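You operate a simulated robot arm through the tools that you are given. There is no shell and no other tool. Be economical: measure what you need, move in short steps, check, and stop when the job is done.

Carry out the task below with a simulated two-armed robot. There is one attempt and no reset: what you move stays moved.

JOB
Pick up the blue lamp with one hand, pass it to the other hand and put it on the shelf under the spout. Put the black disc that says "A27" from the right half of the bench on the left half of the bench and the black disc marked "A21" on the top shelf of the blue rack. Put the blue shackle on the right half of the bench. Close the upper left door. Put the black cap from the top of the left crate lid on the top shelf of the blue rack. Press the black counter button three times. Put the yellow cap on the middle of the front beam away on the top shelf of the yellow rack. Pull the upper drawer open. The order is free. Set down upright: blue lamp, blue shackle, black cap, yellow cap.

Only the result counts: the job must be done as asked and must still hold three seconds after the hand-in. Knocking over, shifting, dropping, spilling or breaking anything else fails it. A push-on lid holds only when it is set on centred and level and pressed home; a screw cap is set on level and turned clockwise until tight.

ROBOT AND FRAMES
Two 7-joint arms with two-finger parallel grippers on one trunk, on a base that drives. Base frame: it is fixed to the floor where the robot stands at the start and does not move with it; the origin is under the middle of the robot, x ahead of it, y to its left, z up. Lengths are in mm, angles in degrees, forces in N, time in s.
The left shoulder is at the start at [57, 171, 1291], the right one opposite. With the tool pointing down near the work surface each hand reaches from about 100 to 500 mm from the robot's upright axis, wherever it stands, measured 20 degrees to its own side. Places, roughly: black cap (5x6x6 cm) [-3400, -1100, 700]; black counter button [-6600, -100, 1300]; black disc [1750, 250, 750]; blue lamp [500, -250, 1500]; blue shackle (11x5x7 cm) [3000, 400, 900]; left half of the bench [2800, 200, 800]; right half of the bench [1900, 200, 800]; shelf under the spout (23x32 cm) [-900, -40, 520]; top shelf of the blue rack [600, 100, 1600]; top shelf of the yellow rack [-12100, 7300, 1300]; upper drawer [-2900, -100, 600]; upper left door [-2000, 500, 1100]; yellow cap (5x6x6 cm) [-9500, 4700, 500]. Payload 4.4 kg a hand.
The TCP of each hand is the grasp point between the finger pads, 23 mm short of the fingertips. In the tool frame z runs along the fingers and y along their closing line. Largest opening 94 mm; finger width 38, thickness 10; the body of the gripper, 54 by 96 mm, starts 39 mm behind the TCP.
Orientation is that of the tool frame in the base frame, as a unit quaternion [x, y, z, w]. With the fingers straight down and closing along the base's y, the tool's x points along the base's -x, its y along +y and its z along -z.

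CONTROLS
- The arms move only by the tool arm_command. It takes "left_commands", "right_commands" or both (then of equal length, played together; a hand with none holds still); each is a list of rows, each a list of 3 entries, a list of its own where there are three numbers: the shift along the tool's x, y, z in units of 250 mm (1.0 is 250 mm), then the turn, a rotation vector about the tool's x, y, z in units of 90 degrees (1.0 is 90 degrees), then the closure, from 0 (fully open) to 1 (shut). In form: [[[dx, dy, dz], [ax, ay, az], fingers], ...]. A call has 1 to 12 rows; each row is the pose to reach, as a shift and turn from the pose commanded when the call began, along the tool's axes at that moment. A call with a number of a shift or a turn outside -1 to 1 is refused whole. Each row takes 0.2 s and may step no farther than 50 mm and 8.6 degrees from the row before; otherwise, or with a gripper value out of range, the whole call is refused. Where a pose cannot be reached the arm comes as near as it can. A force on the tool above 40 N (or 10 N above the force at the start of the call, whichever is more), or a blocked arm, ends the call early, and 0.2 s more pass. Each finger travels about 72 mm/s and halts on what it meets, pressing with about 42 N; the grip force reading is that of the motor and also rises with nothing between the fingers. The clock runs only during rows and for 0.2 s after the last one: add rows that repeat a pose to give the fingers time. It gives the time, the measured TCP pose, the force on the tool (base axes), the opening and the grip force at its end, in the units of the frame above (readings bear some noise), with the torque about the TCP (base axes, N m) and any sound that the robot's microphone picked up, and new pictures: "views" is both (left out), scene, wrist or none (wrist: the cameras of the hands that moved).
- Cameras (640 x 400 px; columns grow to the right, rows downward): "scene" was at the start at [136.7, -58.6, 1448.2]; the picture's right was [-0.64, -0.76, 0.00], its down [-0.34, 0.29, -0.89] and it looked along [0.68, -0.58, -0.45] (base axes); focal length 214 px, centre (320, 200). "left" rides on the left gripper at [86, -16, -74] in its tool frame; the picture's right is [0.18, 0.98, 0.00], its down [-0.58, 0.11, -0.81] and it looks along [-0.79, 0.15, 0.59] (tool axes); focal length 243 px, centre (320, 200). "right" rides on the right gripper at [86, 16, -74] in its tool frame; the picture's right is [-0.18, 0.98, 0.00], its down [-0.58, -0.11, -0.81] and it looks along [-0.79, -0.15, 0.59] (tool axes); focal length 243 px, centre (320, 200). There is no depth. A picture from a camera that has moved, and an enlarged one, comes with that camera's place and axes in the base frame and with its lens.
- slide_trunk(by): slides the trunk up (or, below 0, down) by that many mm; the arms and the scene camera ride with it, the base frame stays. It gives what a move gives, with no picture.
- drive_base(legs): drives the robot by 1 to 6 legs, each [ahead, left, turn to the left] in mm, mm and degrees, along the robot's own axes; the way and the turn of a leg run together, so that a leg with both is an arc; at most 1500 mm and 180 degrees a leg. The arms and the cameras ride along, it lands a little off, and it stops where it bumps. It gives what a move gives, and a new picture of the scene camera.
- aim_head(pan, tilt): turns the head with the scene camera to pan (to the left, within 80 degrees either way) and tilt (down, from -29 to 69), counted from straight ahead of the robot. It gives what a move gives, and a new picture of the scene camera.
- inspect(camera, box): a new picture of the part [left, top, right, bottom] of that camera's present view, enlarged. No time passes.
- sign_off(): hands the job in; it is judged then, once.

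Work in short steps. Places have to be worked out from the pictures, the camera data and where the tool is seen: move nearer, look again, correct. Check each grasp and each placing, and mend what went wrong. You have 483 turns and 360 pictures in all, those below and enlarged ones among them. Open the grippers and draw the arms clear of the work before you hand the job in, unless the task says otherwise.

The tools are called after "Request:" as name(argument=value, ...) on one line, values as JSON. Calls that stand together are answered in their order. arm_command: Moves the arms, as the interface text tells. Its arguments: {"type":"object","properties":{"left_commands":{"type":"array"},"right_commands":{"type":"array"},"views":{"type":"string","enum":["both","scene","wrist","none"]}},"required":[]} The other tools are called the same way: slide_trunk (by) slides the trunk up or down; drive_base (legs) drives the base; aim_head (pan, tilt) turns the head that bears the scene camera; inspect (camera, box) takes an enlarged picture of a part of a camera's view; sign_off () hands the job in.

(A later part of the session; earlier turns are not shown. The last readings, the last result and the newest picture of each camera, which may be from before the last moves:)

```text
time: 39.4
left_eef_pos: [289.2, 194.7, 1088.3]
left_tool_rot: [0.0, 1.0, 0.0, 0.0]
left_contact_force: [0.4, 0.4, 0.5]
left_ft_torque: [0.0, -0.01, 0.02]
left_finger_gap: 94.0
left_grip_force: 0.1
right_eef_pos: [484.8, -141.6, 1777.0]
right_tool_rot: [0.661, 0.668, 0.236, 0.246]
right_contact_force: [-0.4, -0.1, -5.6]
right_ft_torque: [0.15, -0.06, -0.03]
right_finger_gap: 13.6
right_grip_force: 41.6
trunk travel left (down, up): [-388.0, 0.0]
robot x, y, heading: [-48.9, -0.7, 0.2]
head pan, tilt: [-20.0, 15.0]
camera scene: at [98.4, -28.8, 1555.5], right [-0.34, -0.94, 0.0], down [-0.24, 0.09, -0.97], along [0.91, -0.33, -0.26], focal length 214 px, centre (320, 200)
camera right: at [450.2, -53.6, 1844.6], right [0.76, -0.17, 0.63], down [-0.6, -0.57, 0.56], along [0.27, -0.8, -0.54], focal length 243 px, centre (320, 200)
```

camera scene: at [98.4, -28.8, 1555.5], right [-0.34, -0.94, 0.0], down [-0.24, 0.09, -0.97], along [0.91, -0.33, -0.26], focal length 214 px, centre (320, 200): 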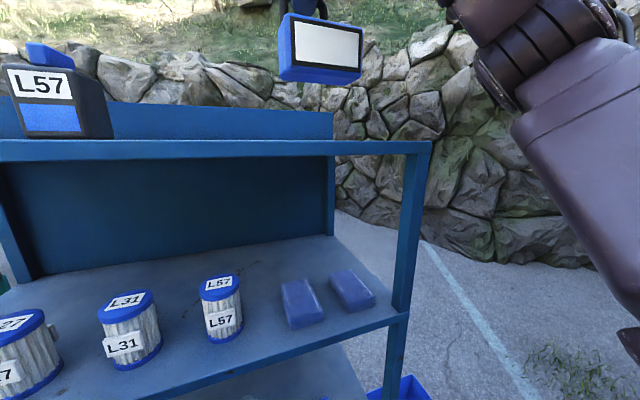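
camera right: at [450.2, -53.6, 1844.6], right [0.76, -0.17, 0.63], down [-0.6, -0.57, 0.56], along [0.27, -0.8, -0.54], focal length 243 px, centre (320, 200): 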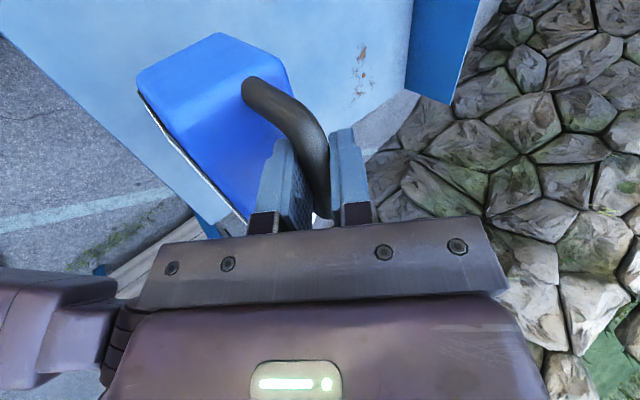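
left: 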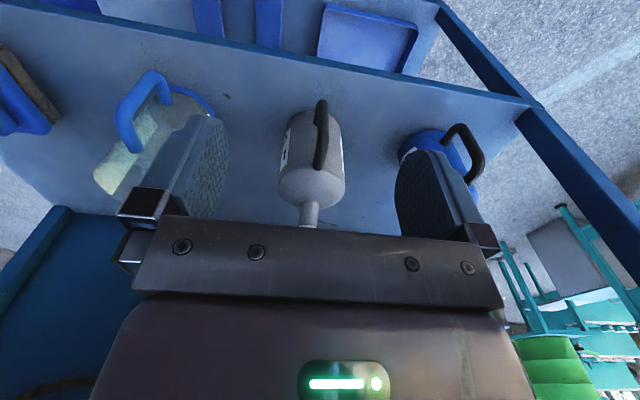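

Lamp is up. Back off 170 mm, then bring the lamp in and lower.

Request:
drive_base(legs=[[-170, 0, 0]])

Request:
arm_command(right_commands=[[[0, -0.1, 0.06], [0, 0, 0], 1], [[0, -0.2, 0.12], [0, 0, 0], 1], [[0, -0.35, 0.15], [0, 0, 0], 1], [[0, -0.5, 0.2], [0, 0, 0], 1], [[0, -0.65, 0.25], [0, 0, 0], 1], [[0, -0.8, 0.3], [0, 0, 0], 1], [[0, -0.95, 0.35], [0, 0, 0], 1], [[0, -1, 0.4], [0, 0, 0], 1]], views="scene")

```text
time: 40.8
left_eef_pos: [119.5, 195.9, 1087.7]
left_tool_rot: [-0.006, 1.0, 0.0, 0.0]
left_contact_force: [0.7, 0.9, 0.9]
left_ft_torque: [-0.02, -0.01, -0.01]
left_finger_gap: 94.4
left_grip_force: 0.0
right_eef_pos: [316.9, -136.7, 1778.8]
right_tool_rot: [0.658, 0.671, 0.236, 0.246]
right_contact_force: [-0.7, -0.2, -5.0]
right_ft_torque: [0.14, -0.03, 0.03]
right_finger_gap: 13.6
right_grip_force: 41.6
trunk travel left (down, up): [-388.0, 0.0]
robot x, y, heading: [-216.0, 2.1, 0.4]
head pan, tilt: [-20.0, 15.0]
camera scene: at [-70.0, -28.5, 1555.6], right [-0.33, -0.94, 0.0], down [-0.24, 0.09, -0.97], along [0.91, -0.32, -0.26], focal length 214 px, centre (320, 200)
```

scene: 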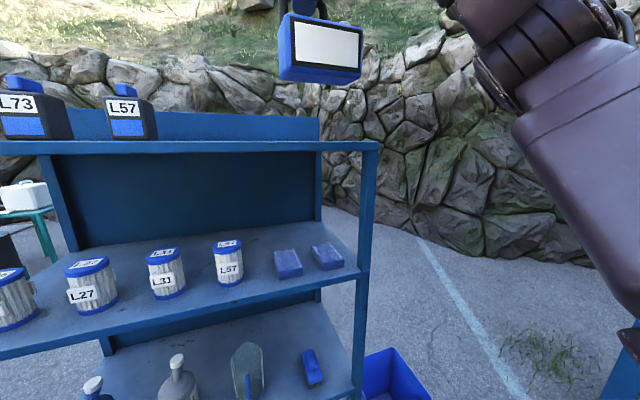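

```text
time: 42.6
left_eef_pos: [119.8, 195.0, 1087.1]
left_tool_rot: [-0.006, 1.0, 0.0, 0.001]
left_contact_force: [-0.2, 0.1, 0.4]
left_ft_torque: [0.0, -0.01, 0.03]
left_finger_gap: 94.0
left_grip_force: 0.0
right_eef_pos: [189.4, -143.1, 1539.6]
right_tool_rot: [0.658, 0.671, 0.237, 0.246]
right_contact_force: [-0.2, 0.2, -4.7]
right_ft_torque: [0.13, -0.08, -0.01]
right_finger_gap: 13.4
right_grip_force: 42.1
trunk travel left (down, up): [-388.0, 0.0]
robot x, y, heading: [-213.3, -2.6, 0.6]
head pan, tilt: [-20.0, 15.0]
camera scene: at [-68.9, -28.8, 1555.5], right [-0.33, -0.94, 0.0], down [-0.24, 0.09, -0.97], along [0.91, -0.32, -0.26], focal length 214 px, centre (320, 200)
```

scene: 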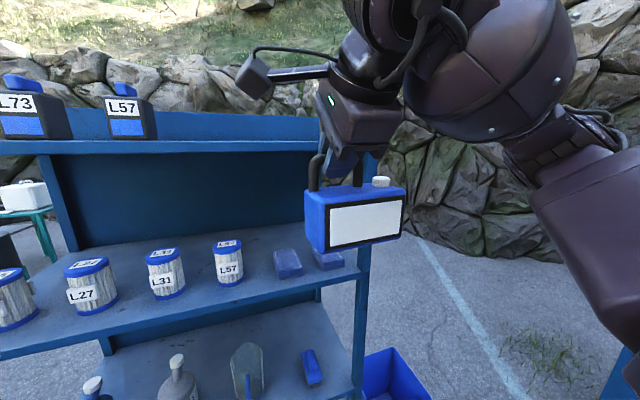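

Lower the trunk 200 and turn left 90° to look toward the back.

Request:
slide_trunk(by=-200)

Request:
drive_base(legs=[[0, 0, 90]])

Request:
aim_head(pan=75, tilt=20)

Request:
aim_head(pan=30, tilt=15)

```text
time: 44.8
left_eef_pos: [112.3, 195.8, 855.0]
left_tool_rot: [-0.007, 0.998, -0.001, -0.068]
left_contact_force: [-0.6, 0.6, 1.2]
left_ft_torque: [-0.01, 0.01, -0.01]
left_finger_gap: 94.0
left_grip_force: 0.1
right_eef_pos: [189.0, -142.9, 1342.4]
right_tool_rot: [0.658, 0.671, 0.238, 0.247]
right_contact_force: [-0.9, -0.1, -5.6]
right_ft_torque: [0.1, -0.03, 0.01]
right_finger_gap: 13.4
right_grip_force: 42.4
trunk travel left (down, up): [-188.0, 200.0]
robot x, y, heading: [-219.1, -1.3, 0.5]
head pan, tilt: [-20.0, 15.0]
```

```text
time: 49.0
left_eef_pos: [-416.8, 327.1, 853.8]
left_tool_rot: [0.716, -0.695, 0.05, 0.049]
left_contact_force: [0.7, -1.1, -0.2]
left_ft_torque: [0.03, 0.01, 0.0]
left_finger_gap: 93.8
left_grip_force: 0.1
right_eef_pos: [-80.8, 412.5, 1341.6]
right_tool_rot: [-0.017, 0.94, 0.34, 0.004]
right_contact_force: [-1.3, -0.3, -5.8]
right_ft_torque: [0.07, 0.11, 0.02]
right_finger_gap: 13.5
right_grip_force: 42.5
trunk travel left (down, up): [-188.0, 200.0]
robot x, y, heading: [-216.6, 0.7, 91.6]
head pan, tilt: [-20.0, 15.0]
camera scene: at [-190.7, 231.1, 1347.6], right [0.95, -0.32, 0.0], down [-0.08, -0.25, -0.97], along [0.3, 0.92, -0.26], focal length 214 px, centre (320, 200)
```

scene: 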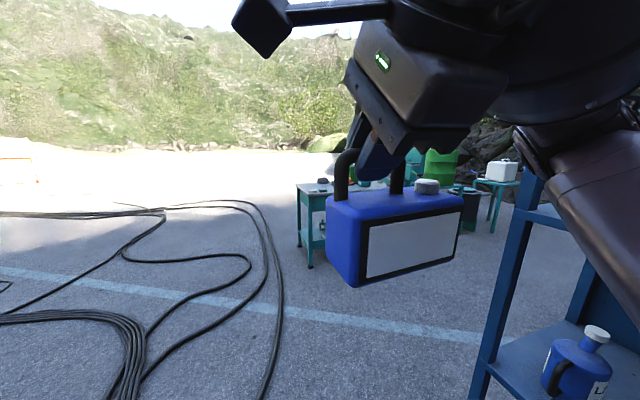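

```text
time: 50.8
left_eef_pos: [-418.4, 327.9, 854.1]
left_tool_rot: [0.716, -0.695, 0.05, 0.048]
left_contact_force: [-0.5, -0.6, 0.7]
left_ft_torque: [0.0, 0.04, -0.01]
left_finger_gap: 93.9
left_grip_force: 0.0
right_eef_pos: [-80.2, 411.1, 1341.2]
right_tool_rot: [-0.017, 0.94, 0.34, 0.003]
right_contact_force: [-0.1, 0.3, -5.6]
right_ft_torque: [0.0, 0.16, -0.02]
right_finger_gap: 13.7
right_grip_force: 42.0
trunk travel left (down, up): [-188.0, 200.0]
robot x, y, heading: [-215.0, 4.1, 91.7]
head pan, tilt: [75.0, 20.0]
camera scene: at [-310.5, 164.1, 1339.5], right [0.23, 0.97, 0.0], down [0.33, -0.08, -0.94], along [-0.91, 0.22, -0.34], focal length 214 px, centre (320, 200)
```

scene: 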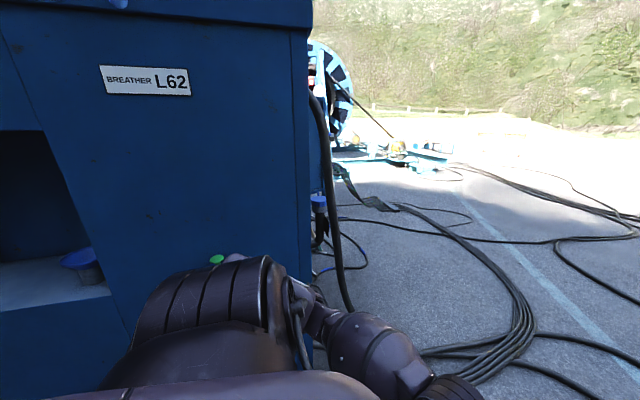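

```text
time: 51.9
left_eef_pos: [-418.4, 325.9, 853.5]
left_tool_rot: [0.716, -0.695, 0.05, 0.047]
left_contact_force: [-0.2, 0.3, -0.8]
left_ft_torque: [-0.03, -0.04, 0.0]
left_finger_gap: 93.9
left_grip_force: 0.2
right_eef_pos: [-79.0, 412.7, 1340.5]
right_tool_rot: [-0.017, 0.94, 0.341, 0.004]
right_contact_force: [0.5, 0.8, -5.9]
right_ft_torque: [0.04, 0.15, 0.0]
right_finger_gap: 13.6
right_grip_force: 42.1
trunk travel left (down, up): [-188.0, 200.0]
robot x, y, heading: [-220.2, 1.0, 91.6]
head pan, tilt: [30.0, 15.0]
camera scene: at [-269.0, 222.0, 1347.6], right [0.85, 0.53, 0.0], down [0.14, -0.22, -0.97], along [-0.51, 0.82, -0.26], focal length 214 px, centre (320, 200)
```

scene: 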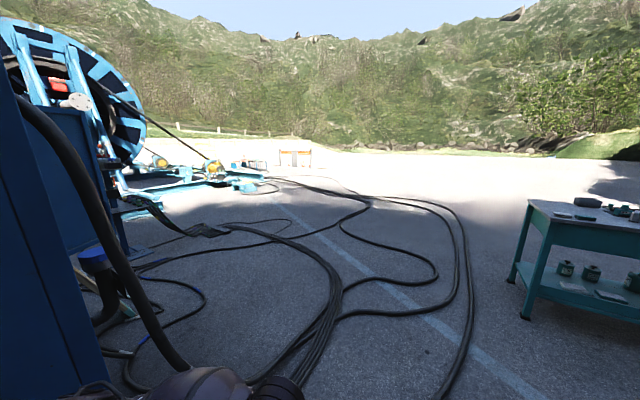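

A blue machine with a recess is behind; that's the spout shelf. I turn left to face it.

Request:
drive_base(legs=[[0, 0, 88.5]])

Request:
aim_head(pan=0, tilt=35)

Request:
inspect(camera="left", box=[0, 0, 640, 400])

```text
time: 56.0
left_eef_pos: [-552.5, -181.7, 854.0]
left_tool_rot: [0.998, -0.011, 0.068, 0.0]
left_contact_force: [-0.8, -0.1, -0.8]
left_ft_torque: [0.0, -0.03, -0.02]
left_finger_gap: 93.9
left_grip_force: 0.1
right_eef_pos: [-619.0, 159.8, 1341.5]
right_tool_rot: [-0.659, 0.671, 0.249, -0.232]
right_contact_force: [-0.3, -0.6, -4.9]
right_ft_torque: [-0.14, 0.01, -0.03]
right_finger_gap: 13.6
right_grip_force: 41.7
trunk travel left (down, up): [-188.0, 200.0]
robot x, y, heading: [-220.5, -0.8, 178.8]
head pan, tilt: [30.0, 15.0]
camera scene: at [-438.5, -39.4, 1347.6], right [-0.48, 0.88, 0.0], down [0.23, 0.12, -0.97], along [-0.85, -0.46, -0.26], focal length 214 px, centre (320, 200)
```

scene: 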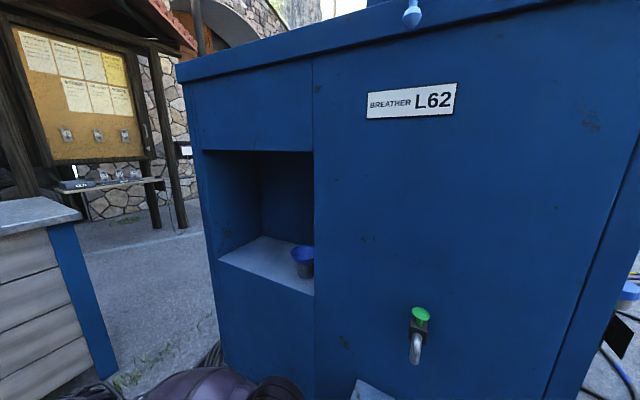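

```text
time: 56.9
left_eef_pos: [-551.9, -181.4, 853.9]
left_tool_rot: [0.998, -0.012, 0.069, 0.001]
left_contact_force: [0.3, -1.3, 0.3]
left_ft_torque: [-0.01, 0.02, 0.0]
left_finger_gap: 94.1
left_grip_force: 0.0
right_eef_pos: [-620.0, 159.3, 1340.5]
right_tool_rot: [-0.659, 0.67, 0.249, -0.232]
right_contact_force: [0.0, -0.2, -5.4]
right_ft_torque: [-0.15, 0.03, 0.03]
right_finger_gap: 13.6
right_grip_force: 41.6
trunk travel left (down, up): [-188.0, 200.0]
robot x, y, heading: [-213.6, 3.0, 178.3]
head pan, tilt: [0.0, 35.0]
camera scene: at [-444.5, 7.6, 1315.7], right [0.02, 1.0, 0.0], down [0.57, -0.01, -0.82], along [-0.82, 0.02, -0.57], focal length 214 px, centre (320, 200)
```

scene: 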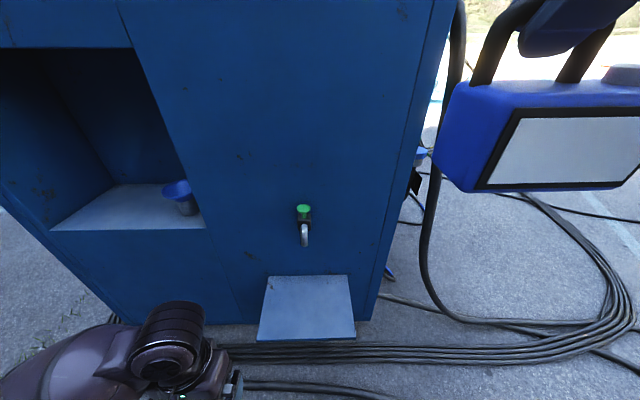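

```text
1.00 times, centred on (320, 200) of left (not enlarged: the box is as wide or as high as the picture)
camera zoom: at [-477.1, -166.9, 938.4], right [0.16, -0.99, 0.03], down [-0.69, -0.09, 0.72], along [-0.71, -0.13, -0.7], focal length 243 px, centre (320, 200)
```

zoom: 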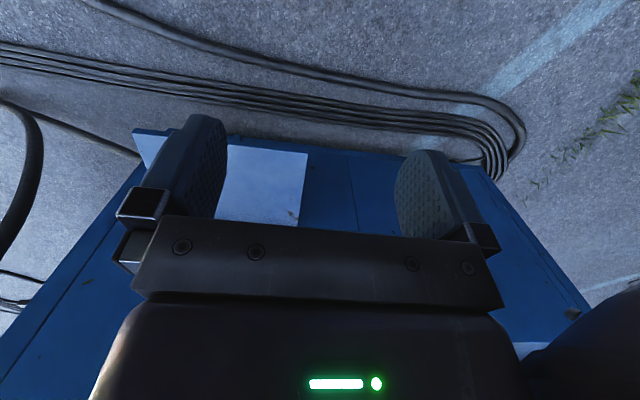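

The shelf under the spout is at x −770…−1010, y −195…140, z≈520. I lower the lamp for the hand-over and begin turning the left hand so it points to the robot's right, closing fore-aft.

Request:
arm_command(right_commands=[[[0.03, -0.07, 0.08], [0, 0, 0], 1], [[0.06, -0.14, 0.16], [0, 0, 0], 1], [[0.1, -0.21, 0.25], [0, 0, 0], 1], [[0.14, -0.28, 0.34], [0, 0, 0], 1], [[0.18, -0.36, 0.43], [0, 0, 0], 1], [[0.22, -0.44, 0.52], [0, 0, 0], 1], [[0.24, -0.514, 0.613], [0, 0, 0], 1], [[0.24, -0.514, 0.613], [0, 0, 0], 1]], left_commands=[[[0, 0.04, -0.02], [0.05, 0.05, -0.05], 0], [[0, 0.08, -0.04], [0.1, 0.1, -0.1], 0], [[0, 0.12, -0.06], [0.15, 0.15, -0.15], 0], [[0, 0.16, -0.1], [0.2, 0.2, -0.2], 0], [[0, 0.2, -0.15], [0.25, 0.25, -0.25], 0], [[0, 0.24, -0.2], [0.3, 0.3, -0.3], 0], [[0, 0.28, -0.25], [0.35, 0.35, -0.35], 0], [[0, 0.3, -0.3], [0.385, 0.385, -0.385], 0]], views="scene")

```text
time: 58.7
left_eef_pos: [-565.1, -253.5, 927.8]
left_tool_rot: [0.847, 0.298, 0.351, -0.264]
left_contact_force: [-0.7, 0.5, 0.4]
left_ft_torque: [-0.02, -0.01, -0.01]
left_finger_gap: 94.2
left_grip_force: 0.0
right_eef_pos: [-660.1, 66.6, 1151.7]
right_tool_rot: [-0.659, 0.67, 0.25, -0.232]
right_contact_force: [-0.4, 0.4, -5.2]
right_ft_torque: [-0.14, 0.03, 0.05]
right_finger_gap: 13.5
right_grip_force: 42.1
right hand out of reach, approached as far as the arm can: row 3, 4, 5, 6, 7, 8
trunk travel left (down, up): [-188.0, 200.0]
robot x, y, heading: [-216.0, 5.2, 178.5]
head pan, tilt: [0.0, 35.0]
camera scene: at [-444.6, 9.6, 1315.8], right [0.03, 1.0, 0.0], down [0.57, -0.02, -0.82], along [-0.82, 0.02, -0.57], focal length 214 px, centre (320, 200)
```

scene: 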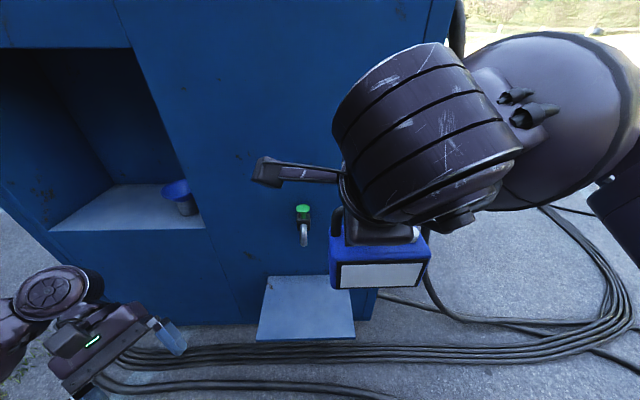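

Continue rotating the left hand the second 60°.

Request:
arm_command(left_commands=[[[0, 0, 0], [0.05, 0.05, -0.05], 0], [[0, 0, 0], [0.1, 0.1, -0.1], 0], [[0, 0, 0], [0.15, 0.15, -0.15], 0], [[0, 0, 0], [0.2, 0.2, -0.2], 0], [[0, 0, 0], [0.25, 0.25, -0.25], 0], [[0, 0, 0], [0.3, 0.3, -0.3], 0], [[0, 0, 0], [0.35, 0.35, -0.35], 0], [[0, 0, 0], [0.385, 0.385, -0.385], 0]], views="both")

```text
time: 60.5
left_eef_pos: [-564.2, -256.2, 927.7]
left_tool_rot: [0.468, 0.529, 0.539, -0.458]
left_contact_force: [0.5, -0.3, 1.0]
left_ft_torque: [0.01, 0.02, 0.0]
left_finger_gap: 93.7
left_grip_force: 0.1
right_eef_pos: [-661.4, 64.0, 1153.5]
right_tool_rot: [-0.659, 0.67, 0.249, -0.233]
right_contact_force: [0.8, 0.1, -5.5]
right_ft_torque: [-0.14, 0.02, 0.0]
right_finger_gap: 13.8
right_grip_force: 41.9
trunk travel left (down, up): [-188.0, 200.0]
robot x, y, heading: [-219.2, -1.6, 178.6]
head pan, tilt: [0.0, 35.0]
camera scene: at [-444.4, 7.6, 1315.7], right [0.02, 1.0, 0.0], down [0.57, -0.01, -0.82], along [-0.82, 0.02, -0.57], focal length 214 px, centre (320, 200)
camera left: at [-594.0, -329.5, 1009.7], right [0.95, -0.02, 0.32], down [0.17, -0.81, -0.56], along [0.27, 0.59, -0.76], focal length 243 px, centre (320, 200)
```

scene: 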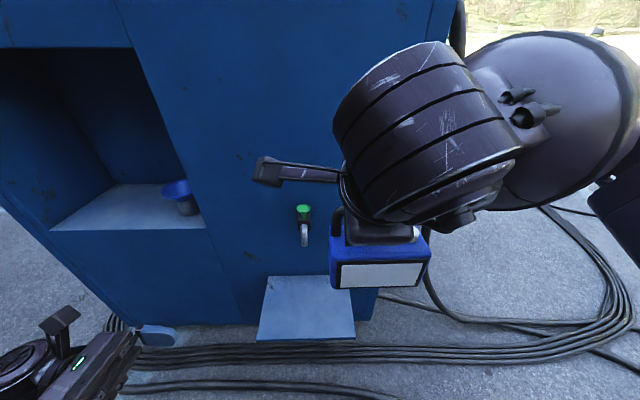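
left: 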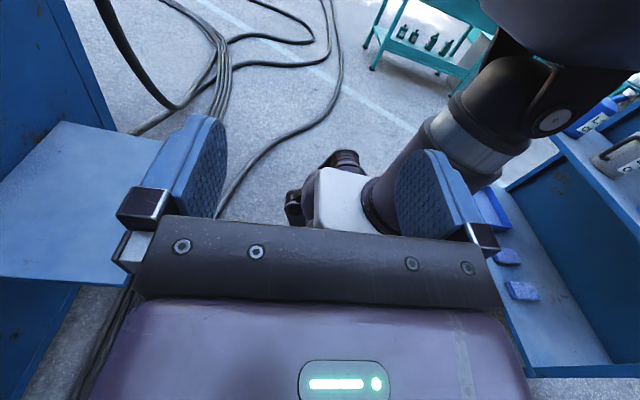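

Left hand is in place apart from an 8° roll. I correct that and move it to a pre-grasp left of the lamp at about (−657, −35, 1069).

Request:
arm_command(left_commands=[[[0.1, -0.06, 0.1], [0, 0, 0.03], 0], [[0.2, -0.12, 0.2], [0, 0, 0.06], 0], [[0.32, -0.18, 0.3], [0, 0, 0.09], 0], [[0.44, -0.24, 0.42], [0, 0, 0.09], 0], [[0.54, -0.28, 0.54], [0, 0, 0.09], 0], [[0.61, -0.304, 0.66], [0, 0, 0.09], 0], [[0.61, -0.304, 0.79], [0, 0, 0.09], 0], [[0.61, -0.304, 0.876], [0, 0, 0.09], 0]], views="both")

```text
time: 62.3
left_eef_pos: [-655.0, -37.4, 1070.2]
left_tool_rot: [0.506, 0.494, 0.505, -0.495]
left_contact_force: [0.2, 0.7, 0.0]
left_ft_torque: [0.02, 0.02, -0.02]
left_finger_gap: 94.1
left_grip_force: 0.0
right_eef_pos: [-659.1, 64.4, 1151.1]
right_tool_rot: [-0.66, 0.669, 0.249, -0.233]
right_contact_force: [-0.4, 0.7, -5.8]
right_ft_torque: [-0.19, 0.04, -0.01]
right_finger_gap: 13.7
right_grip_force: 41.8
trunk travel left (down, up): [-188.0, 200.0]
robot x, y, heading: [-215.8, 4.9, 178.8]
head pan, tilt: [0.0, 35.0]
camera scene: at [-444.7, 7.9, 1315.6], right [0.02, 1.0, 0.0], down [0.57, -0.01, -0.82], along [-0.82, 0.02, -0.57], focal length 214 px, centre (320, 200)
camera left: at [-673.1, -110.8, 1154.7], right [0.98, -0.02, 0.18], down [0.09, -0.81, -0.58], along [0.16, 0.59, -0.79], focal length 243 px, centre (320, 200)
```

scene: 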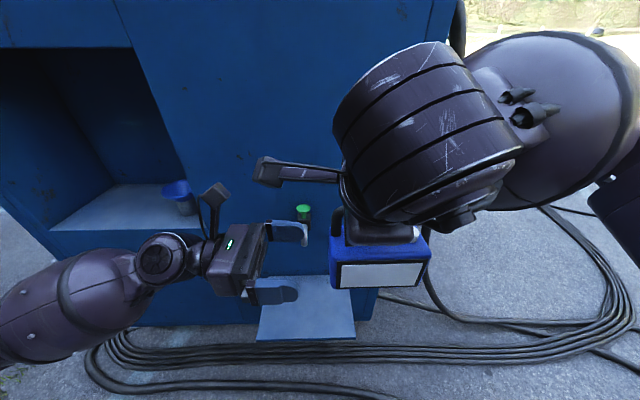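
left: 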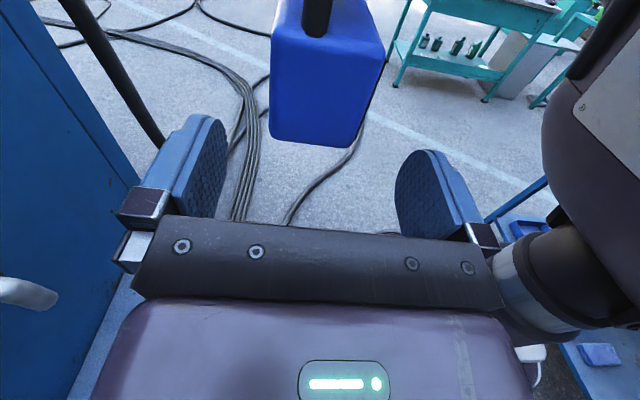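

Lamp end is centred between the left fingers (x≈−652, z 1035–1101, y≈32). Advance 82 mm and close.

Request:
arm_command(left_commands=[[[0, 0.008, 0.1], [0, 0, 0], 0], [[0, 0.012, 0.2], [0, 0, 0], 0], [[0, 0.012, 0.28], [0, 0, 0], 0], [[0, 0.012, 0.33], [0, 0, 0], 0], [[0, 0.012, 0.33], [0, 0, 0], 0]], views="wrist")

```text
time: 63.5
left_eef_pos: [-649.0, 46.9, 1069.8]
left_tool_rot: [0.506, 0.494, 0.505, -0.495]
left_contact_force: [0.3, 0.1, 0.4]
left_ft_torque: [0.0, 0.0, 0.03]
left_finger_gap: 94.1
left_grip_force: 0.1
right_eef_pos: [-659.3, 65.6, 1152.0]
right_tool_rot: [-0.66, 0.67, 0.25, -0.232]
right_contact_force: [0.0, 0.8, -5.8]
right_ft_torque: [-0.15, 0.02, 0.01]
right_finger_gap: 13.5
right_grip_force: 42.1
trunk travel left (down, up): [-188.0, 200.0]
robot x, y, heading: [-220.2, 7.2, 179.0]
head pan, tilt: [0.0, 35.0]
camera left: at [-667.3, -27.1, 1155.1], right [0.98, -0.02, 0.18], down [0.09, -0.81, -0.58], along [0.16, 0.59, -0.79], focal length 243 px, centre (320, 200)
```

left: 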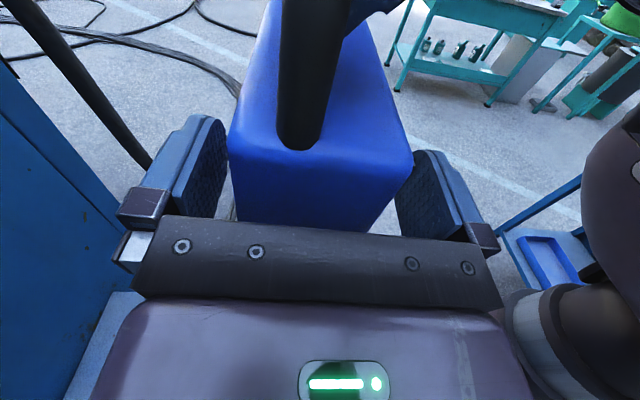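

Centred between the fingers. Close the left hand.

Request:
arm_command(left_commands=[[[0, 0, 0], [0, 0, 0], 0.2], [[0, 0, 0], [0, 0, 0], 0.5], [[0, 0, 0], [0, 0, 0], 1], [[0, 0, 0], [0, 0, 0], 1]], views="wrist")

```text
time: 64.5
left_eef_pos: [-650.4, 46.2, 1069.3]
left_tool_rot: [0.506, 0.495, 0.504, -0.494]
left_contact_force: [-20.1, 5.0, 0.0]
left_ft_torque: [-0.66, -1.59, 0.95]
left_finger_gap: 65.2
left_grip_force: 41.8
right_eef_pos: [-658.4, 63.2, 1152.6]
right_tool_rot: [-0.66, 0.67, 0.249, -0.233]
right_contact_force: [20.1, -6.2, -0.6]
right_ft_torque: [-0.04, -0.03, -0.63]
right_finger_gap: 13.7
right_grip_force: 42.2
trunk travel left (down, up): [-188.0, 200.0]
robot x, y, heading: [-216.8, -2.2, 178.6]
head pan, tilt: [0.0, 35.0]
camera left: at [-668.5, -27.3, 1154.4], right [0.98, -0.02, 0.18], down [0.09, -0.81, -0.58], along [0.16, 0.59, -0.79], focal length 243 px, centre (320, 200)
```

left: 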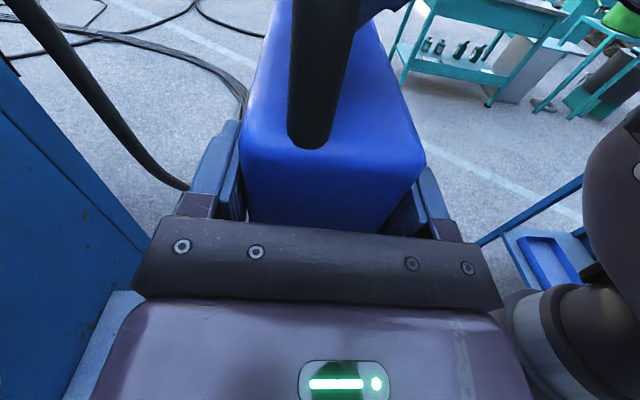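

Both hands hold it. I open the right to 42 mm and withdraw along its finger axis.

Request:
arm_command(right_commands=[[[0, 0, 0], [0, 0, 0], 0.8], [[0, 0, 0], [0, 0, 0], 0.6], [[0, 0, 0], [0, 0, 0], 0.55], [[0, 0, -0.08], [0, 0, 0], 0.55], [[0, 0, -0.2], [0, 0, 0], 0.55], [[0, 0, -0.34], [0, 0, 0], 0.55], [[-0.1, 0, -0.45], [0, 0, 0], 0.55], [[-0.2, 0, -0.5], [0, 0, 0], 0.55]], views="both")

```text
time: 66.3
left_eef_pos: [-648.4, 44.8, 1070.4]
left_tool_rot: [0.506, 0.493, 0.505, -0.495]
left_contact_force: [0.9, 0.3, 0.2]
left_ft_torque: [-0.22, 0.01, 0.01]
left_finger_gap: 64.1
left_grip_force: 42.5
right_eef_pos: [-612.0, 67.6, 1241.4]
right_tool_rot: [-0.66, 0.67, 0.249, -0.231]
right_contact_force: [0.1, 0.3, 0.5]
right_ft_torque: [0.05, 0.0, -0.05]
right_finger_gap: 42.3
right_grip_force: 0.1
right hand out of reach, approached as far as the arm can: row 4, 5, 6, 7, 8
trunk travel left (down, up): [-188.0, 200.0]
robot x, y, heading: [-217.1, 1.0, 178.7]
head pan, tilt: [0.0, 35.0]
camera scene: at [-443.9, 6.3, 1315.9], right [0.02, 1.0, 0.0], down [0.57, -0.01, -0.82], along [-0.82, 0.02, -0.57], focal length 214 px, centre (320, 200)
camera right: at [-579.8, -21.5, 1309.3], right [-0.75, 0.19, 0.63], down [0.61, 0.56, 0.56], along [-0.25, 0.81, -0.53], focal length 243 px, centre (320, 200)
```

scene: 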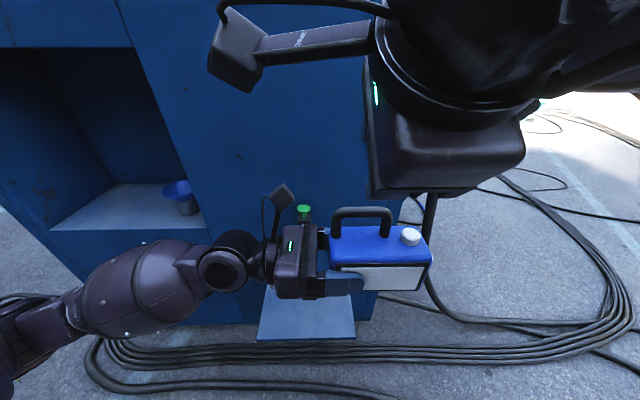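
right: 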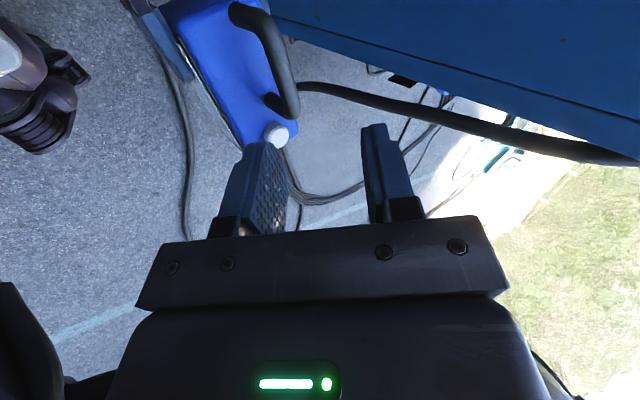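

Hand-over done; lamp hangs level in the left hand. I move the right hand aside, lower the trunk, and drive toward the shelf.

Request:
arm_command(right_commands=[[[-0.15, 0, 0], [0, 0, 0], 0.55], [[-0.3, 0, 0], [0, 0, 0], 0.55], [[-0.45, 0, 0], [0, 0, 0], 0.55], [[-0.6, 0, 0], [0, 0, 0], 0.55]], views="none")

Request:
slide_trunk(by=-180)

Request:
drive_base(legs=[[220, 0, 0]])

```text
time: 67.3
left_eef_pos: [-648.8, 52.6, 1068.3]
left_tool_rot: [0.507, 0.496, 0.503, -0.493]
left_contact_force: [0.3, 2.8, -0.4]
left_ft_torque: [-0.23, -0.02, 0.0]
left_finger_gap: 63.7
left_grip_force: 42.6
right_eef_pos: [-666.1, 173.5, 1256.9]
right_tool_rot: [-0.659, 0.673, 0.239, -0.236]
right_contact_force: [-1.3, 1.6, 0.1]
right_ft_torque: [-0.12, 0.02, 0.1]
right_finger_gap: 42.3
right_grip_force: 0.0
right hand out of reach, approached as far as the arm can: row 1, 2, 3, 4
trunk travel left (down, up): [-188.0, 200.0]
robot x, y, heading: [-215.6, 0.8, 178.8]
head pan, tilt: [0.0, 35.0]
```

```text
time: 69.3
left_eef_pos: [-666.8, 46.5, 800.1]
left_tool_rot: [0.413, 0.574, 0.583, -0.4]
left_contact_force: [-0.2, -1.2, 0.9]
left_ft_torque: [-0.25, 0.0, 0.01]
left_finger_gap: 64.0
left_grip_force: 41.6
right_eef_pos: [-773.5, 167.1, 873.9]
right_tool_rot: [-0.701, 0.71, 0.048, -0.038]
right_contact_force: [0.7, -0.5, 0.2]
right_ft_torque: [0.02, 0.02, 0.02]
right_finger_gap: 42.4
right_grip_force: 0.1
trunk travel left (down, up): [-8.0, 380.0]
robot x, y, heading: [-215.8, 0.2, 178.8]
head pan, tilt: [0.0, 35.0]
```

```text
time: 71.0
left_eef_pos: [-859.6, 53.0, 801.3]
left_tool_rot: [0.416, 0.574, 0.582, -0.399]
left_contact_force: [0.5, 0.7, -0.4]
left_ft_torque: [-0.26, -0.01, -0.02]
left_finger_gap: 64.0
left_grip_force: 42.1
right_eef_pos: [-957.0, 172.9, 871.7]
right_tool_rot: [0.711, -0.701, -0.049, 0.033]
right_contact_force: [0.1, -0.7, -0.3]
right_ft_torque: [0.01, 0.03, -0.02]
right_finger_gap: 42.3
right_grip_force: 0.1
trunk travel left (down, up): [-8.0, 380.0]
robot x, y, heading: [-417.8, 7.1, 178.8]
head pan, tilt: [0.0, 35.0]
stopped in leg 1: the robot was blocked; the commanded pose is now the measured one
camera scene: at [-798.7, 15.9, 1099.9], right [0.03, 1.0, 0.0], down [0.57, -0.01, -0.82], along [-0.82, 0.02, -0.57], focal length 214 px, centre (320, 200)
```

scene: 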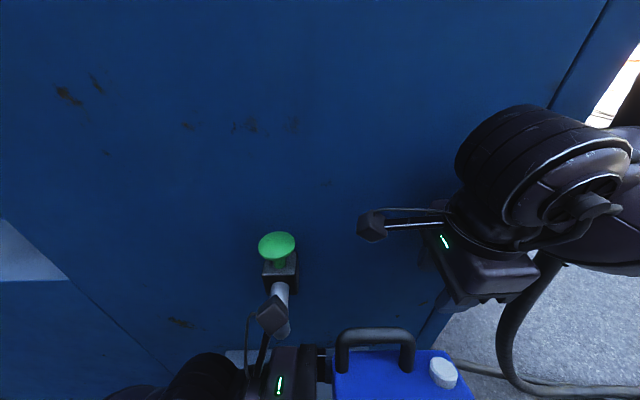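

The torso leans forward as it lowers, so the lamp is pitched and the right hand may touch the machine. I back off 70 mm.

Request:
drive_base(legs=[[-70, 0, 0]])

Request:
arm_command(right_commands=[[[0, 0, -0.1], [0, 0, 0], 0.55], [[0, -0.1, -0.15], [0, 0, 0], 0.55], [[0, -0.25, -0.2], [0, 0, 0], 0.55], [[0, -0.4, -0.25], [0, 0, 0], 0.55]], views="scene")

```text
time: 72.0
left_eef_pos: [-793.0, 49.3, 799.7]
left_tool_rot: [0.414, 0.574, 0.583, -0.399]
left_contact_force: [0.3, 0.3, -0.1]
left_ft_torque: [-0.24, -0.01, -0.02]
left_finger_gap: 63.8
left_grip_force: 41.5
right_eef_pos: [-892.5, 168.8, 869.4]
right_tool_rot: [0.711, -0.701, -0.046, 0.031]
right_contact_force: [-0.4, -1.5, -0.2]
right_ft_torque: [-0.03, 0.01, 0.01]
right_finger_gap: 42.3
right_grip_force: 0.0
trunk travel left (down, up): [-8.0, 380.0]
robot x, y, heading: [-343.3, 0.3, 178.6]
head pan, tilt: [0.0, 35.0]
camera scene: at [-732.7, 14.1, 1098.1], right [0.02, 1.0, 0.0], down [0.57, -0.01, -0.82], along [-0.82, 0.02, -0.57], focal length 214 px, centre (320, 200)
```

scene: 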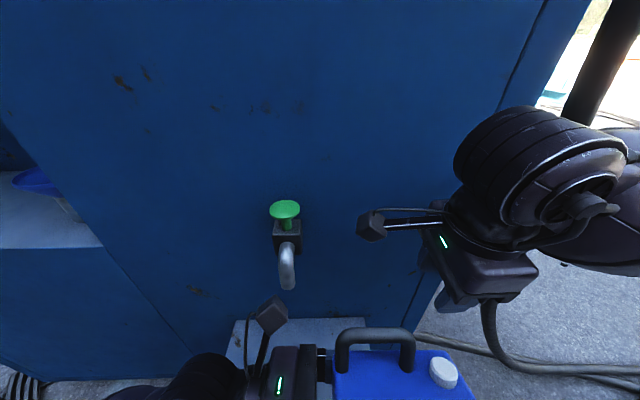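

```text
time: 73.0
left_eef_pos: [-793.2, 49.9, 799.7]
left_tool_rot: [0.413, 0.575, 0.582, -0.399]
left_contact_force: [-0.6, 0.6, -0.3]
left_ft_torque: [-0.21, -0.02, 0.0]
left_finger_gap: 63.8
left_grip_force: 42.0
right_eef_pos: [-896.4, 168.2, 876.5]
right_tool_rot: [0.711, -0.701, -0.045, 0.03]
right_contact_force: [-0.5, 0.3, -0.5]
right_ft_torque: [0.03, -0.02, 0.03]
right_finger_gap: 42.4
right_grip_force: 0.1
right hand out of reach, approached as far as the arm can: row 1, 2, 3, 4
trunk travel left (down, up): [-8.0, 380.0]
robot x, y, heading: [-342.1, 4.7, 178.6]
head pan, tilt: [0.0, 35.0]
camera scene: at [-733.2, 14.1, 1097.9], right [0.02, 1.0, 0.0], down [0.57, -0.01, -0.82], along [-0.82, 0.02, -0.57], focal length 214 px, centre (320, 200)
```

scene: 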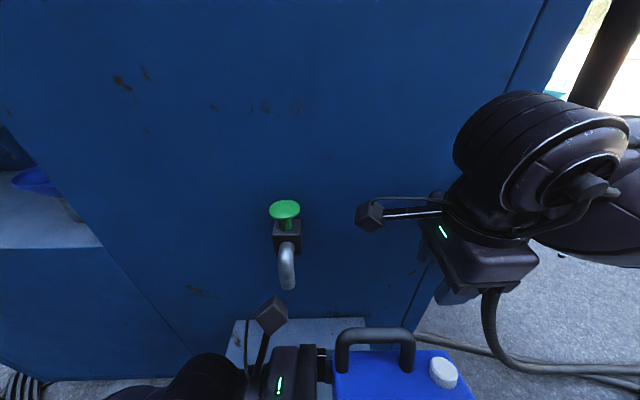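

I level the lamp (20° about the left tool axis), shift it toward the shelf's left part and lower to z≈640.

Request:
arm_command(left_commands=[[[0, 0, -0.12], [0, 0, 0.08], 1], [[-0.05, -0.02, -0.3], [0, 0, 0.15], 1], [[-0.15, -0.06, -0.46], [0, 0, 0.22], 1], [[-0.28, -0.1, -0.6], [0, 0, 0.22], 1], [[-0.42, -0.16, -0.7], [0, 0, 0.22], 1], [[-0.54, -0.2, -0.739], [0, 0, 0.22], 1], [[-0.6, -0.23, -0.739], [0, 0, 0.22], 1], [[-0.6, -0.23, -0.739], [0, 0, 0.22], 1]], views="none")

Request:
aim_head(pan=10, tilt=65)

```text
time: 74.8
left_eef_pos: [-797.0, -139.5, 640.3]
left_tool_rot: [0.507, 0.495, 0.506, -0.493]
left_contact_force: [-0.1, 0.1, -0.3]
left_ft_torque: [-0.24, -0.02, 0.02]
left_finger_gap: 64.1
left_grip_force: 42.4
left hand out of reach, approached as far as the arm can: row 1, 2
right_eef_pos: [-895.2, 168.2, 877.1]
right_tool_rot: [0.711, -0.701, -0.046, 0.03]
right_contact_force: [0.0, -0.1, -0.5]
right_ft_torque: [-0.01, 0.0, -0.03]
right_finger_gap: 42.3
right_grip_force: 0.1
trunk travel left (down, up): [-8.0, 380.0]
robot x, y, heading: [-346.6, 4.1, 178.5]
head pan, tilt: [0.0, 35.0]
```

```text
time: 75.7
left_eef_pos: [-797.0, -140.0, 640.7]
left_tool_rot: [0.506, 0.495, 0.505, -0.493]
left_contact_force: [-0.1, -0.6, 0.5]
left_ft_torque: [-0.25, 0.02, 0.0]
left_finger_gap: 63.7
left_grip_force: 42.3
right_eef_pos: [-895.1, 167.4, 878.6]
right_tool_rot: [0.711, -0.701, -0.046, 0.03]
right_contact_force: [-0.6, 0.1, -0.4]
right_ft_torque: [0.03, -0.01, 0.0]
right_finger_gap: 42.2
right_grip_force: 0.1
trunk travel left (down, up): [-8.0, 380.0]
robot x, y, heading: [-343.1, 1.2, 178.7]
head pan, tilt: [10.0, 65.0]
camera scene: at [-705.2, 2.8, 1058.0], right [-0.15, 0.99, 0.0], down [0.9, 0.14, -0.42], along [-0.42, -0.06, -0.91], focal length 214 px, centre (320, 200)
```

scene: 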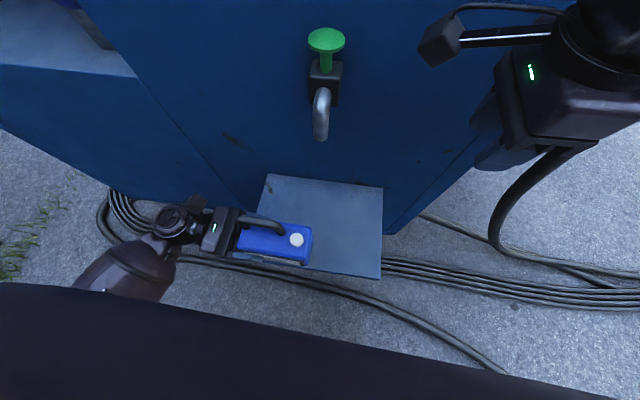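

Lamp is over the shelf front. Move 83 mm toward the machine, then down to z≈568.

Request:
arm_command(left_commands=[[[0, -0.17, 0], [0, 0, 0], 1], [[0, -0.332, 0], [0, 0, 0], 1], [[-0.1, -0.332, 0], [0, 0, 0], 1], [[-0.2, -0.332, 0], [0, 0, 0], 1], [[-0.28, -0.332, 0], [0, 0, 0], 1], [[-0.28, -0.332, 0], [0, 0, 0], 1]], views="both")

```text
time: 77.1
left_eef_pos: [-884.5, -133.9, 569.1]
left_tool_rot: [0.506, 0.495, 0.505, -0.494]
left_contact_force: [0.0, 0.0, 0.9]
left_ft_torque: [-0.23, 0.0, -0.04]
left_finger_gap: 63.7
left_grip_force: 41.9
right_eef_pos: [-895.1, 169.0, 877.7]
right_tool_rot: [0.711, -0.701, -0.046, 0.03]
right_contact_force: [-0.3, 0.0, -0.8]
right_ft_torque: [-0.01, -0.04, 0.01]
right_finger_gap: 42.4
right_grip_force: 0.0
trunk travel left (down, up): [-8.0, 380.0]
robot x, y, heading: [-343.3, 5.2, 178.5]
head pan, tilt: [10.0, 65.0]
camera scene: at [-705.2, 2.8, 1058.0], right [-0.15, 0.99, 0.0], down [0.9, 0.14, -0.42], along [-0.42, -0.06, -0.91], focal length 214 px, centre (320, 200)
camera left: at [-902.8, -207.4, 654.0], right [0.98, -0.02, 0.18], down [0.09, -0.81, -0.58], along [0.16, 0.59, -0.79], focal length 243 px, centre (320, 200)
```

scene: 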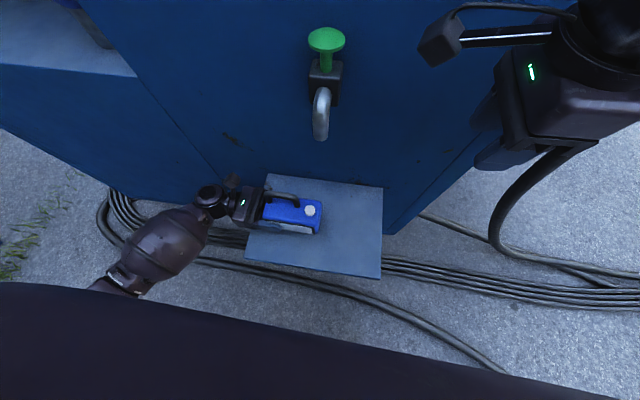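
left: 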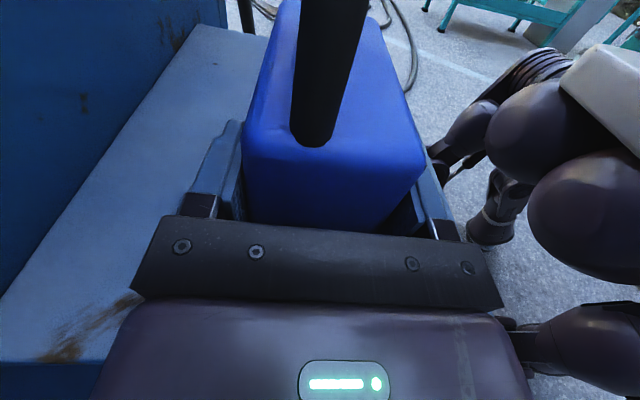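

Lower gently to contact.

Request:
arm_command(left_commands=[[[-0.02, 0, 0], [0, 0, 0], 1], [[-0.035, 0, 0], [0, 0, 0], 1], [[-0.05, 0, 0], [0, 0, 0], 1], [[-0.06, 0, 0], [0, 0, 0], 1], [[-0.07, 0, 0], [0, 0, 0], 1], [[-0.08, 0, 0], [0, 0, 0], 1]], views="none")

```text
time: 77.7
left_eef_pos: [-883.5, -134.3, 569.2]
left_tool_rot: [0.507, 0.491, 0.506, -0.497]
left_contact_force: [7.4, -2.5, 24.9]
left_ft_torque: [-2.45, -0.79, 0.41]
left_finger_gap: 64.0
left_grip_force: 42.1
right_eef_pos: [-894.6, 167.4, 879.1]
right_tool_rot: [0.712, -0.7, -0.045, 0.032]
right_contact_force: [1.1, -0.4, -0.1]
right_ft_torque: [-0.02, 0.0, 0.0]
right_finger_gap: 42.4
right_grip_force: 0.0
trunk travel left (down, up): [-8.0, 380.0]
robot x, y, heading: [-345.9, 2.5, 178.8]
head pan, tilt: [10.0, 65.0]
stopped in row 2 (left hand): the force on the tool passed its limit at 46 N (the readings are from after the stop); the commanded pose is now the measured one
```

Torque suggests contact on the gripper side rather than the lamp; I look closely.

Request:
inspect(camera="scene", box=[180, 150, 400, 290])

Request:
inspect(camera="left", box=[0, 0, 640, 400])

```text
2.86 times, centred on (290, 220) of scene
camera zoom: at [-703.0, 2.6, 1059.0], right [-0.15, 0.99, 0.0], down [0.9, 0.14, -0.42], along [-0.42, -0.06, -0.91], focal length 613 px, centre (406, 143)
```

zoom: 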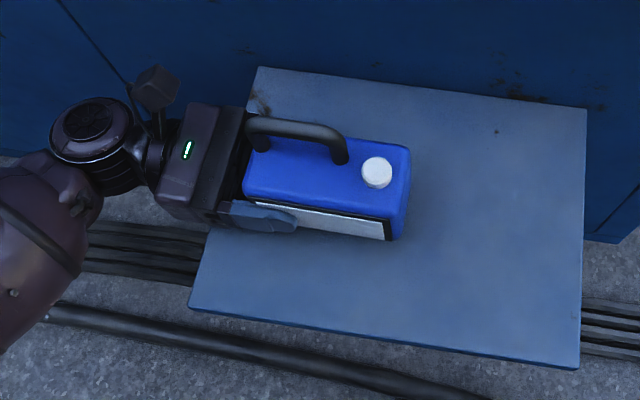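

```text
1.00 times, centred on (320, 200) of left (not enlarged: the box is as wide or as high as the picture)
camera zoom: at [-901.8, -208.5, 653.8], right [0.98, -0.02, 0.18], down [0.09, -0.81, -0.59], along [0.16, 0.59, -0.79], focal length 243 px, centre (320, 200)
```

zoom: 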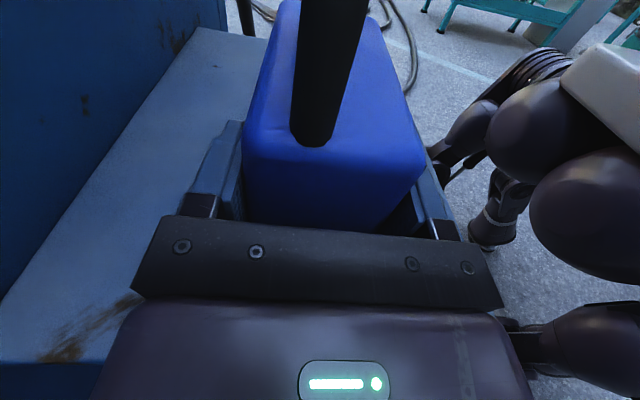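

The gripper palm seems to be over the shelf's left edge. I lift 15 mm, shift 28 mm left so the palm clears the edge, and lower again.

Request:
arm_command(left_commands=[[[0.06, 0, 0], [0, 0, 0], 1], [[0.06, 0, -0.11], [0, 0, 0], 1], [[0.02, 0, -0.11], [0, 0, 0], 1], [[0.0, 0, -0.11], [0, 0, 0], 1], [[-0.015, 0, -0.11], [0, 0, 0], 1], [[-0.03, 0, -0.11], [0, 0, 0], 1], [[-0.045, 0, -0.11], [0, 0, 0], 1], [[-0.06, 0, -0.11], [0, 0, 0], 1], [[-0.075, 0, -0.11], [0, 0, 0], 1]], views="scene")

```text
time: 79.6
left_eef_pos: [-884.7, -161.8, 555.9]
left_tool_rot: [0.505, 0.489, 0.508, -0.498]
left_contact_force: [4.2, -1.6, 22.0]
left_ft_torque: [-0.87, -1.01, -0.02]
left_finger_gap: 64.1
left_grip_force: 42.0
right_eef_pos: [-894.7, 167.2, 878.0]
right_tool_rot: [0.712, -0.701, -0.046, 0.03]
right_contact_force: [0.8, 0.1, -0.3]
right_ft_torque: [-0.03, -0.01, -0.03]
right_finger_gap: 42.3
right_grip_force: 0.1
trunk travel left (down, up): [-8.0, 380.0]
robot x, y, heading: [-344.4, 3.3, 178.7]
head pan, tilt: [10.0, 65.0]
stopped in row 9 (left hand): the force on the tool passed its limit at 43 N (the readings are from after the stop); the commanded pose is now the measured one
camera scene: at [-703.3, 2.3, 1058.7], right [-0.15, 0.99, 0.0], down [0.9, 0.14, -0.42], along [-0.42, -0.06, -0.91], focal length 214 px, centre (320, 200)
```

scene: 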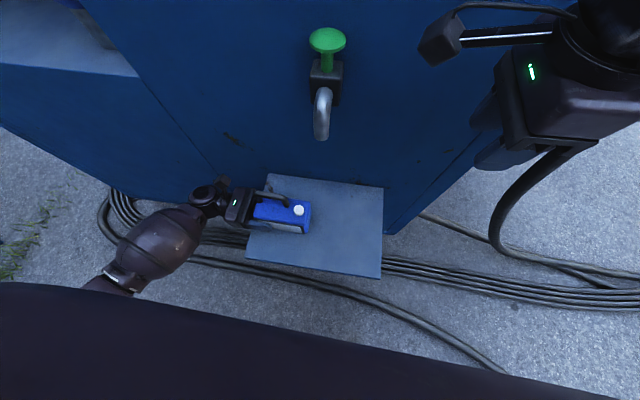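

Contact now at z≈552, near the finger base. I try 8 mm further left and lower again to see if it goes lower.

Request:
arm_command(left_commands=[[[0.03, 0, 0], [0, 0, 0], 1], [[0.03, 0, -0.032], [0, 0, 0], 1], [[0.0, 0, -0.032], [0, 0, 0], 1], [[-0.012, 0, -0.032], [0, 0, 0], 1], [[-0.024, 0, -0.032], [0, 0, 0], 1], [[-0.036, 0, -0.032], [0, 0, 0], 1], [[-0.048, 0, -0.032], [0, 0, 0], 1], [[-0.06, 0, -0.032], [0, 0, 0], 1]], views="wrist")

Request:
inspect(camera="scene", box=[200, 160, 340, 250])

```text
time: 80.7
left_eef_pos: [-885.4, -169.7, 554.4]
left_tool_rot: [0.503, 0.485, 0.51, -0.501]
left_contact_force: [4.2, -0.1, 21.6]
left_ft_torque: [-0.91, -0.96, -0.03]
left_finger_gap: 63.7
left_grip_force: 41.4
right_eef_pos: [-894.0, 166.3, 879.0]
right_tool_rot: [0.711, -0.701, -0.046, 0.031]
right_contact_force: [0.6, 0.2, -0.4]
right_ft_torque: [0.01, 0.02, 0.02]
right_finger_gap: 42.2
right_grip_force: 0.0
trunk travel left (down, up): [-8.0, 380.0]
robot x, y, heading: [-343.2, 0.2, 178.6]
head pan, tilt: [10.0, 65.0]
stopped in row 5 (left hand): the force on the tool passed its limit at 43 N (the readings are from after the stop); the commanded pose is now the measured one
camera left: at [-903.2, -245.4, 638.3], right [0.98, -0.03, 0.17], down [0.08, -0.8, -0.6], along [0.16, 0.6, -0.78], focal length 243 px, centre (320, 200)
```

left: 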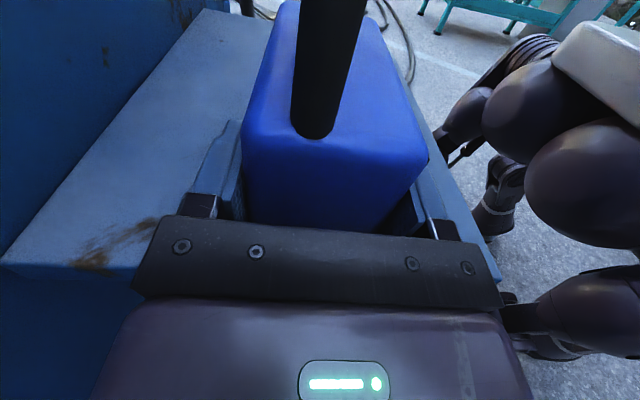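

```text
4.44 times, centred on (270, 205) of scene
camera zoom: at [-703.3, 1.9, 1058.6], right [-0.15, 0.99, 0.0], down [0.9, 0.14, -0.42], along [-0.42, -0.06, -0.91], focal length 953 px, centre (542, 178)
```

zoom: 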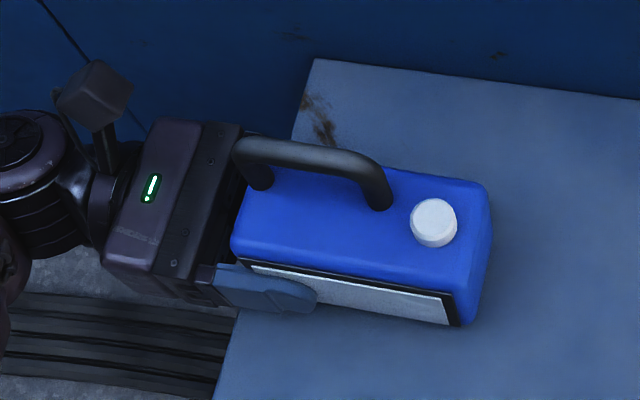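

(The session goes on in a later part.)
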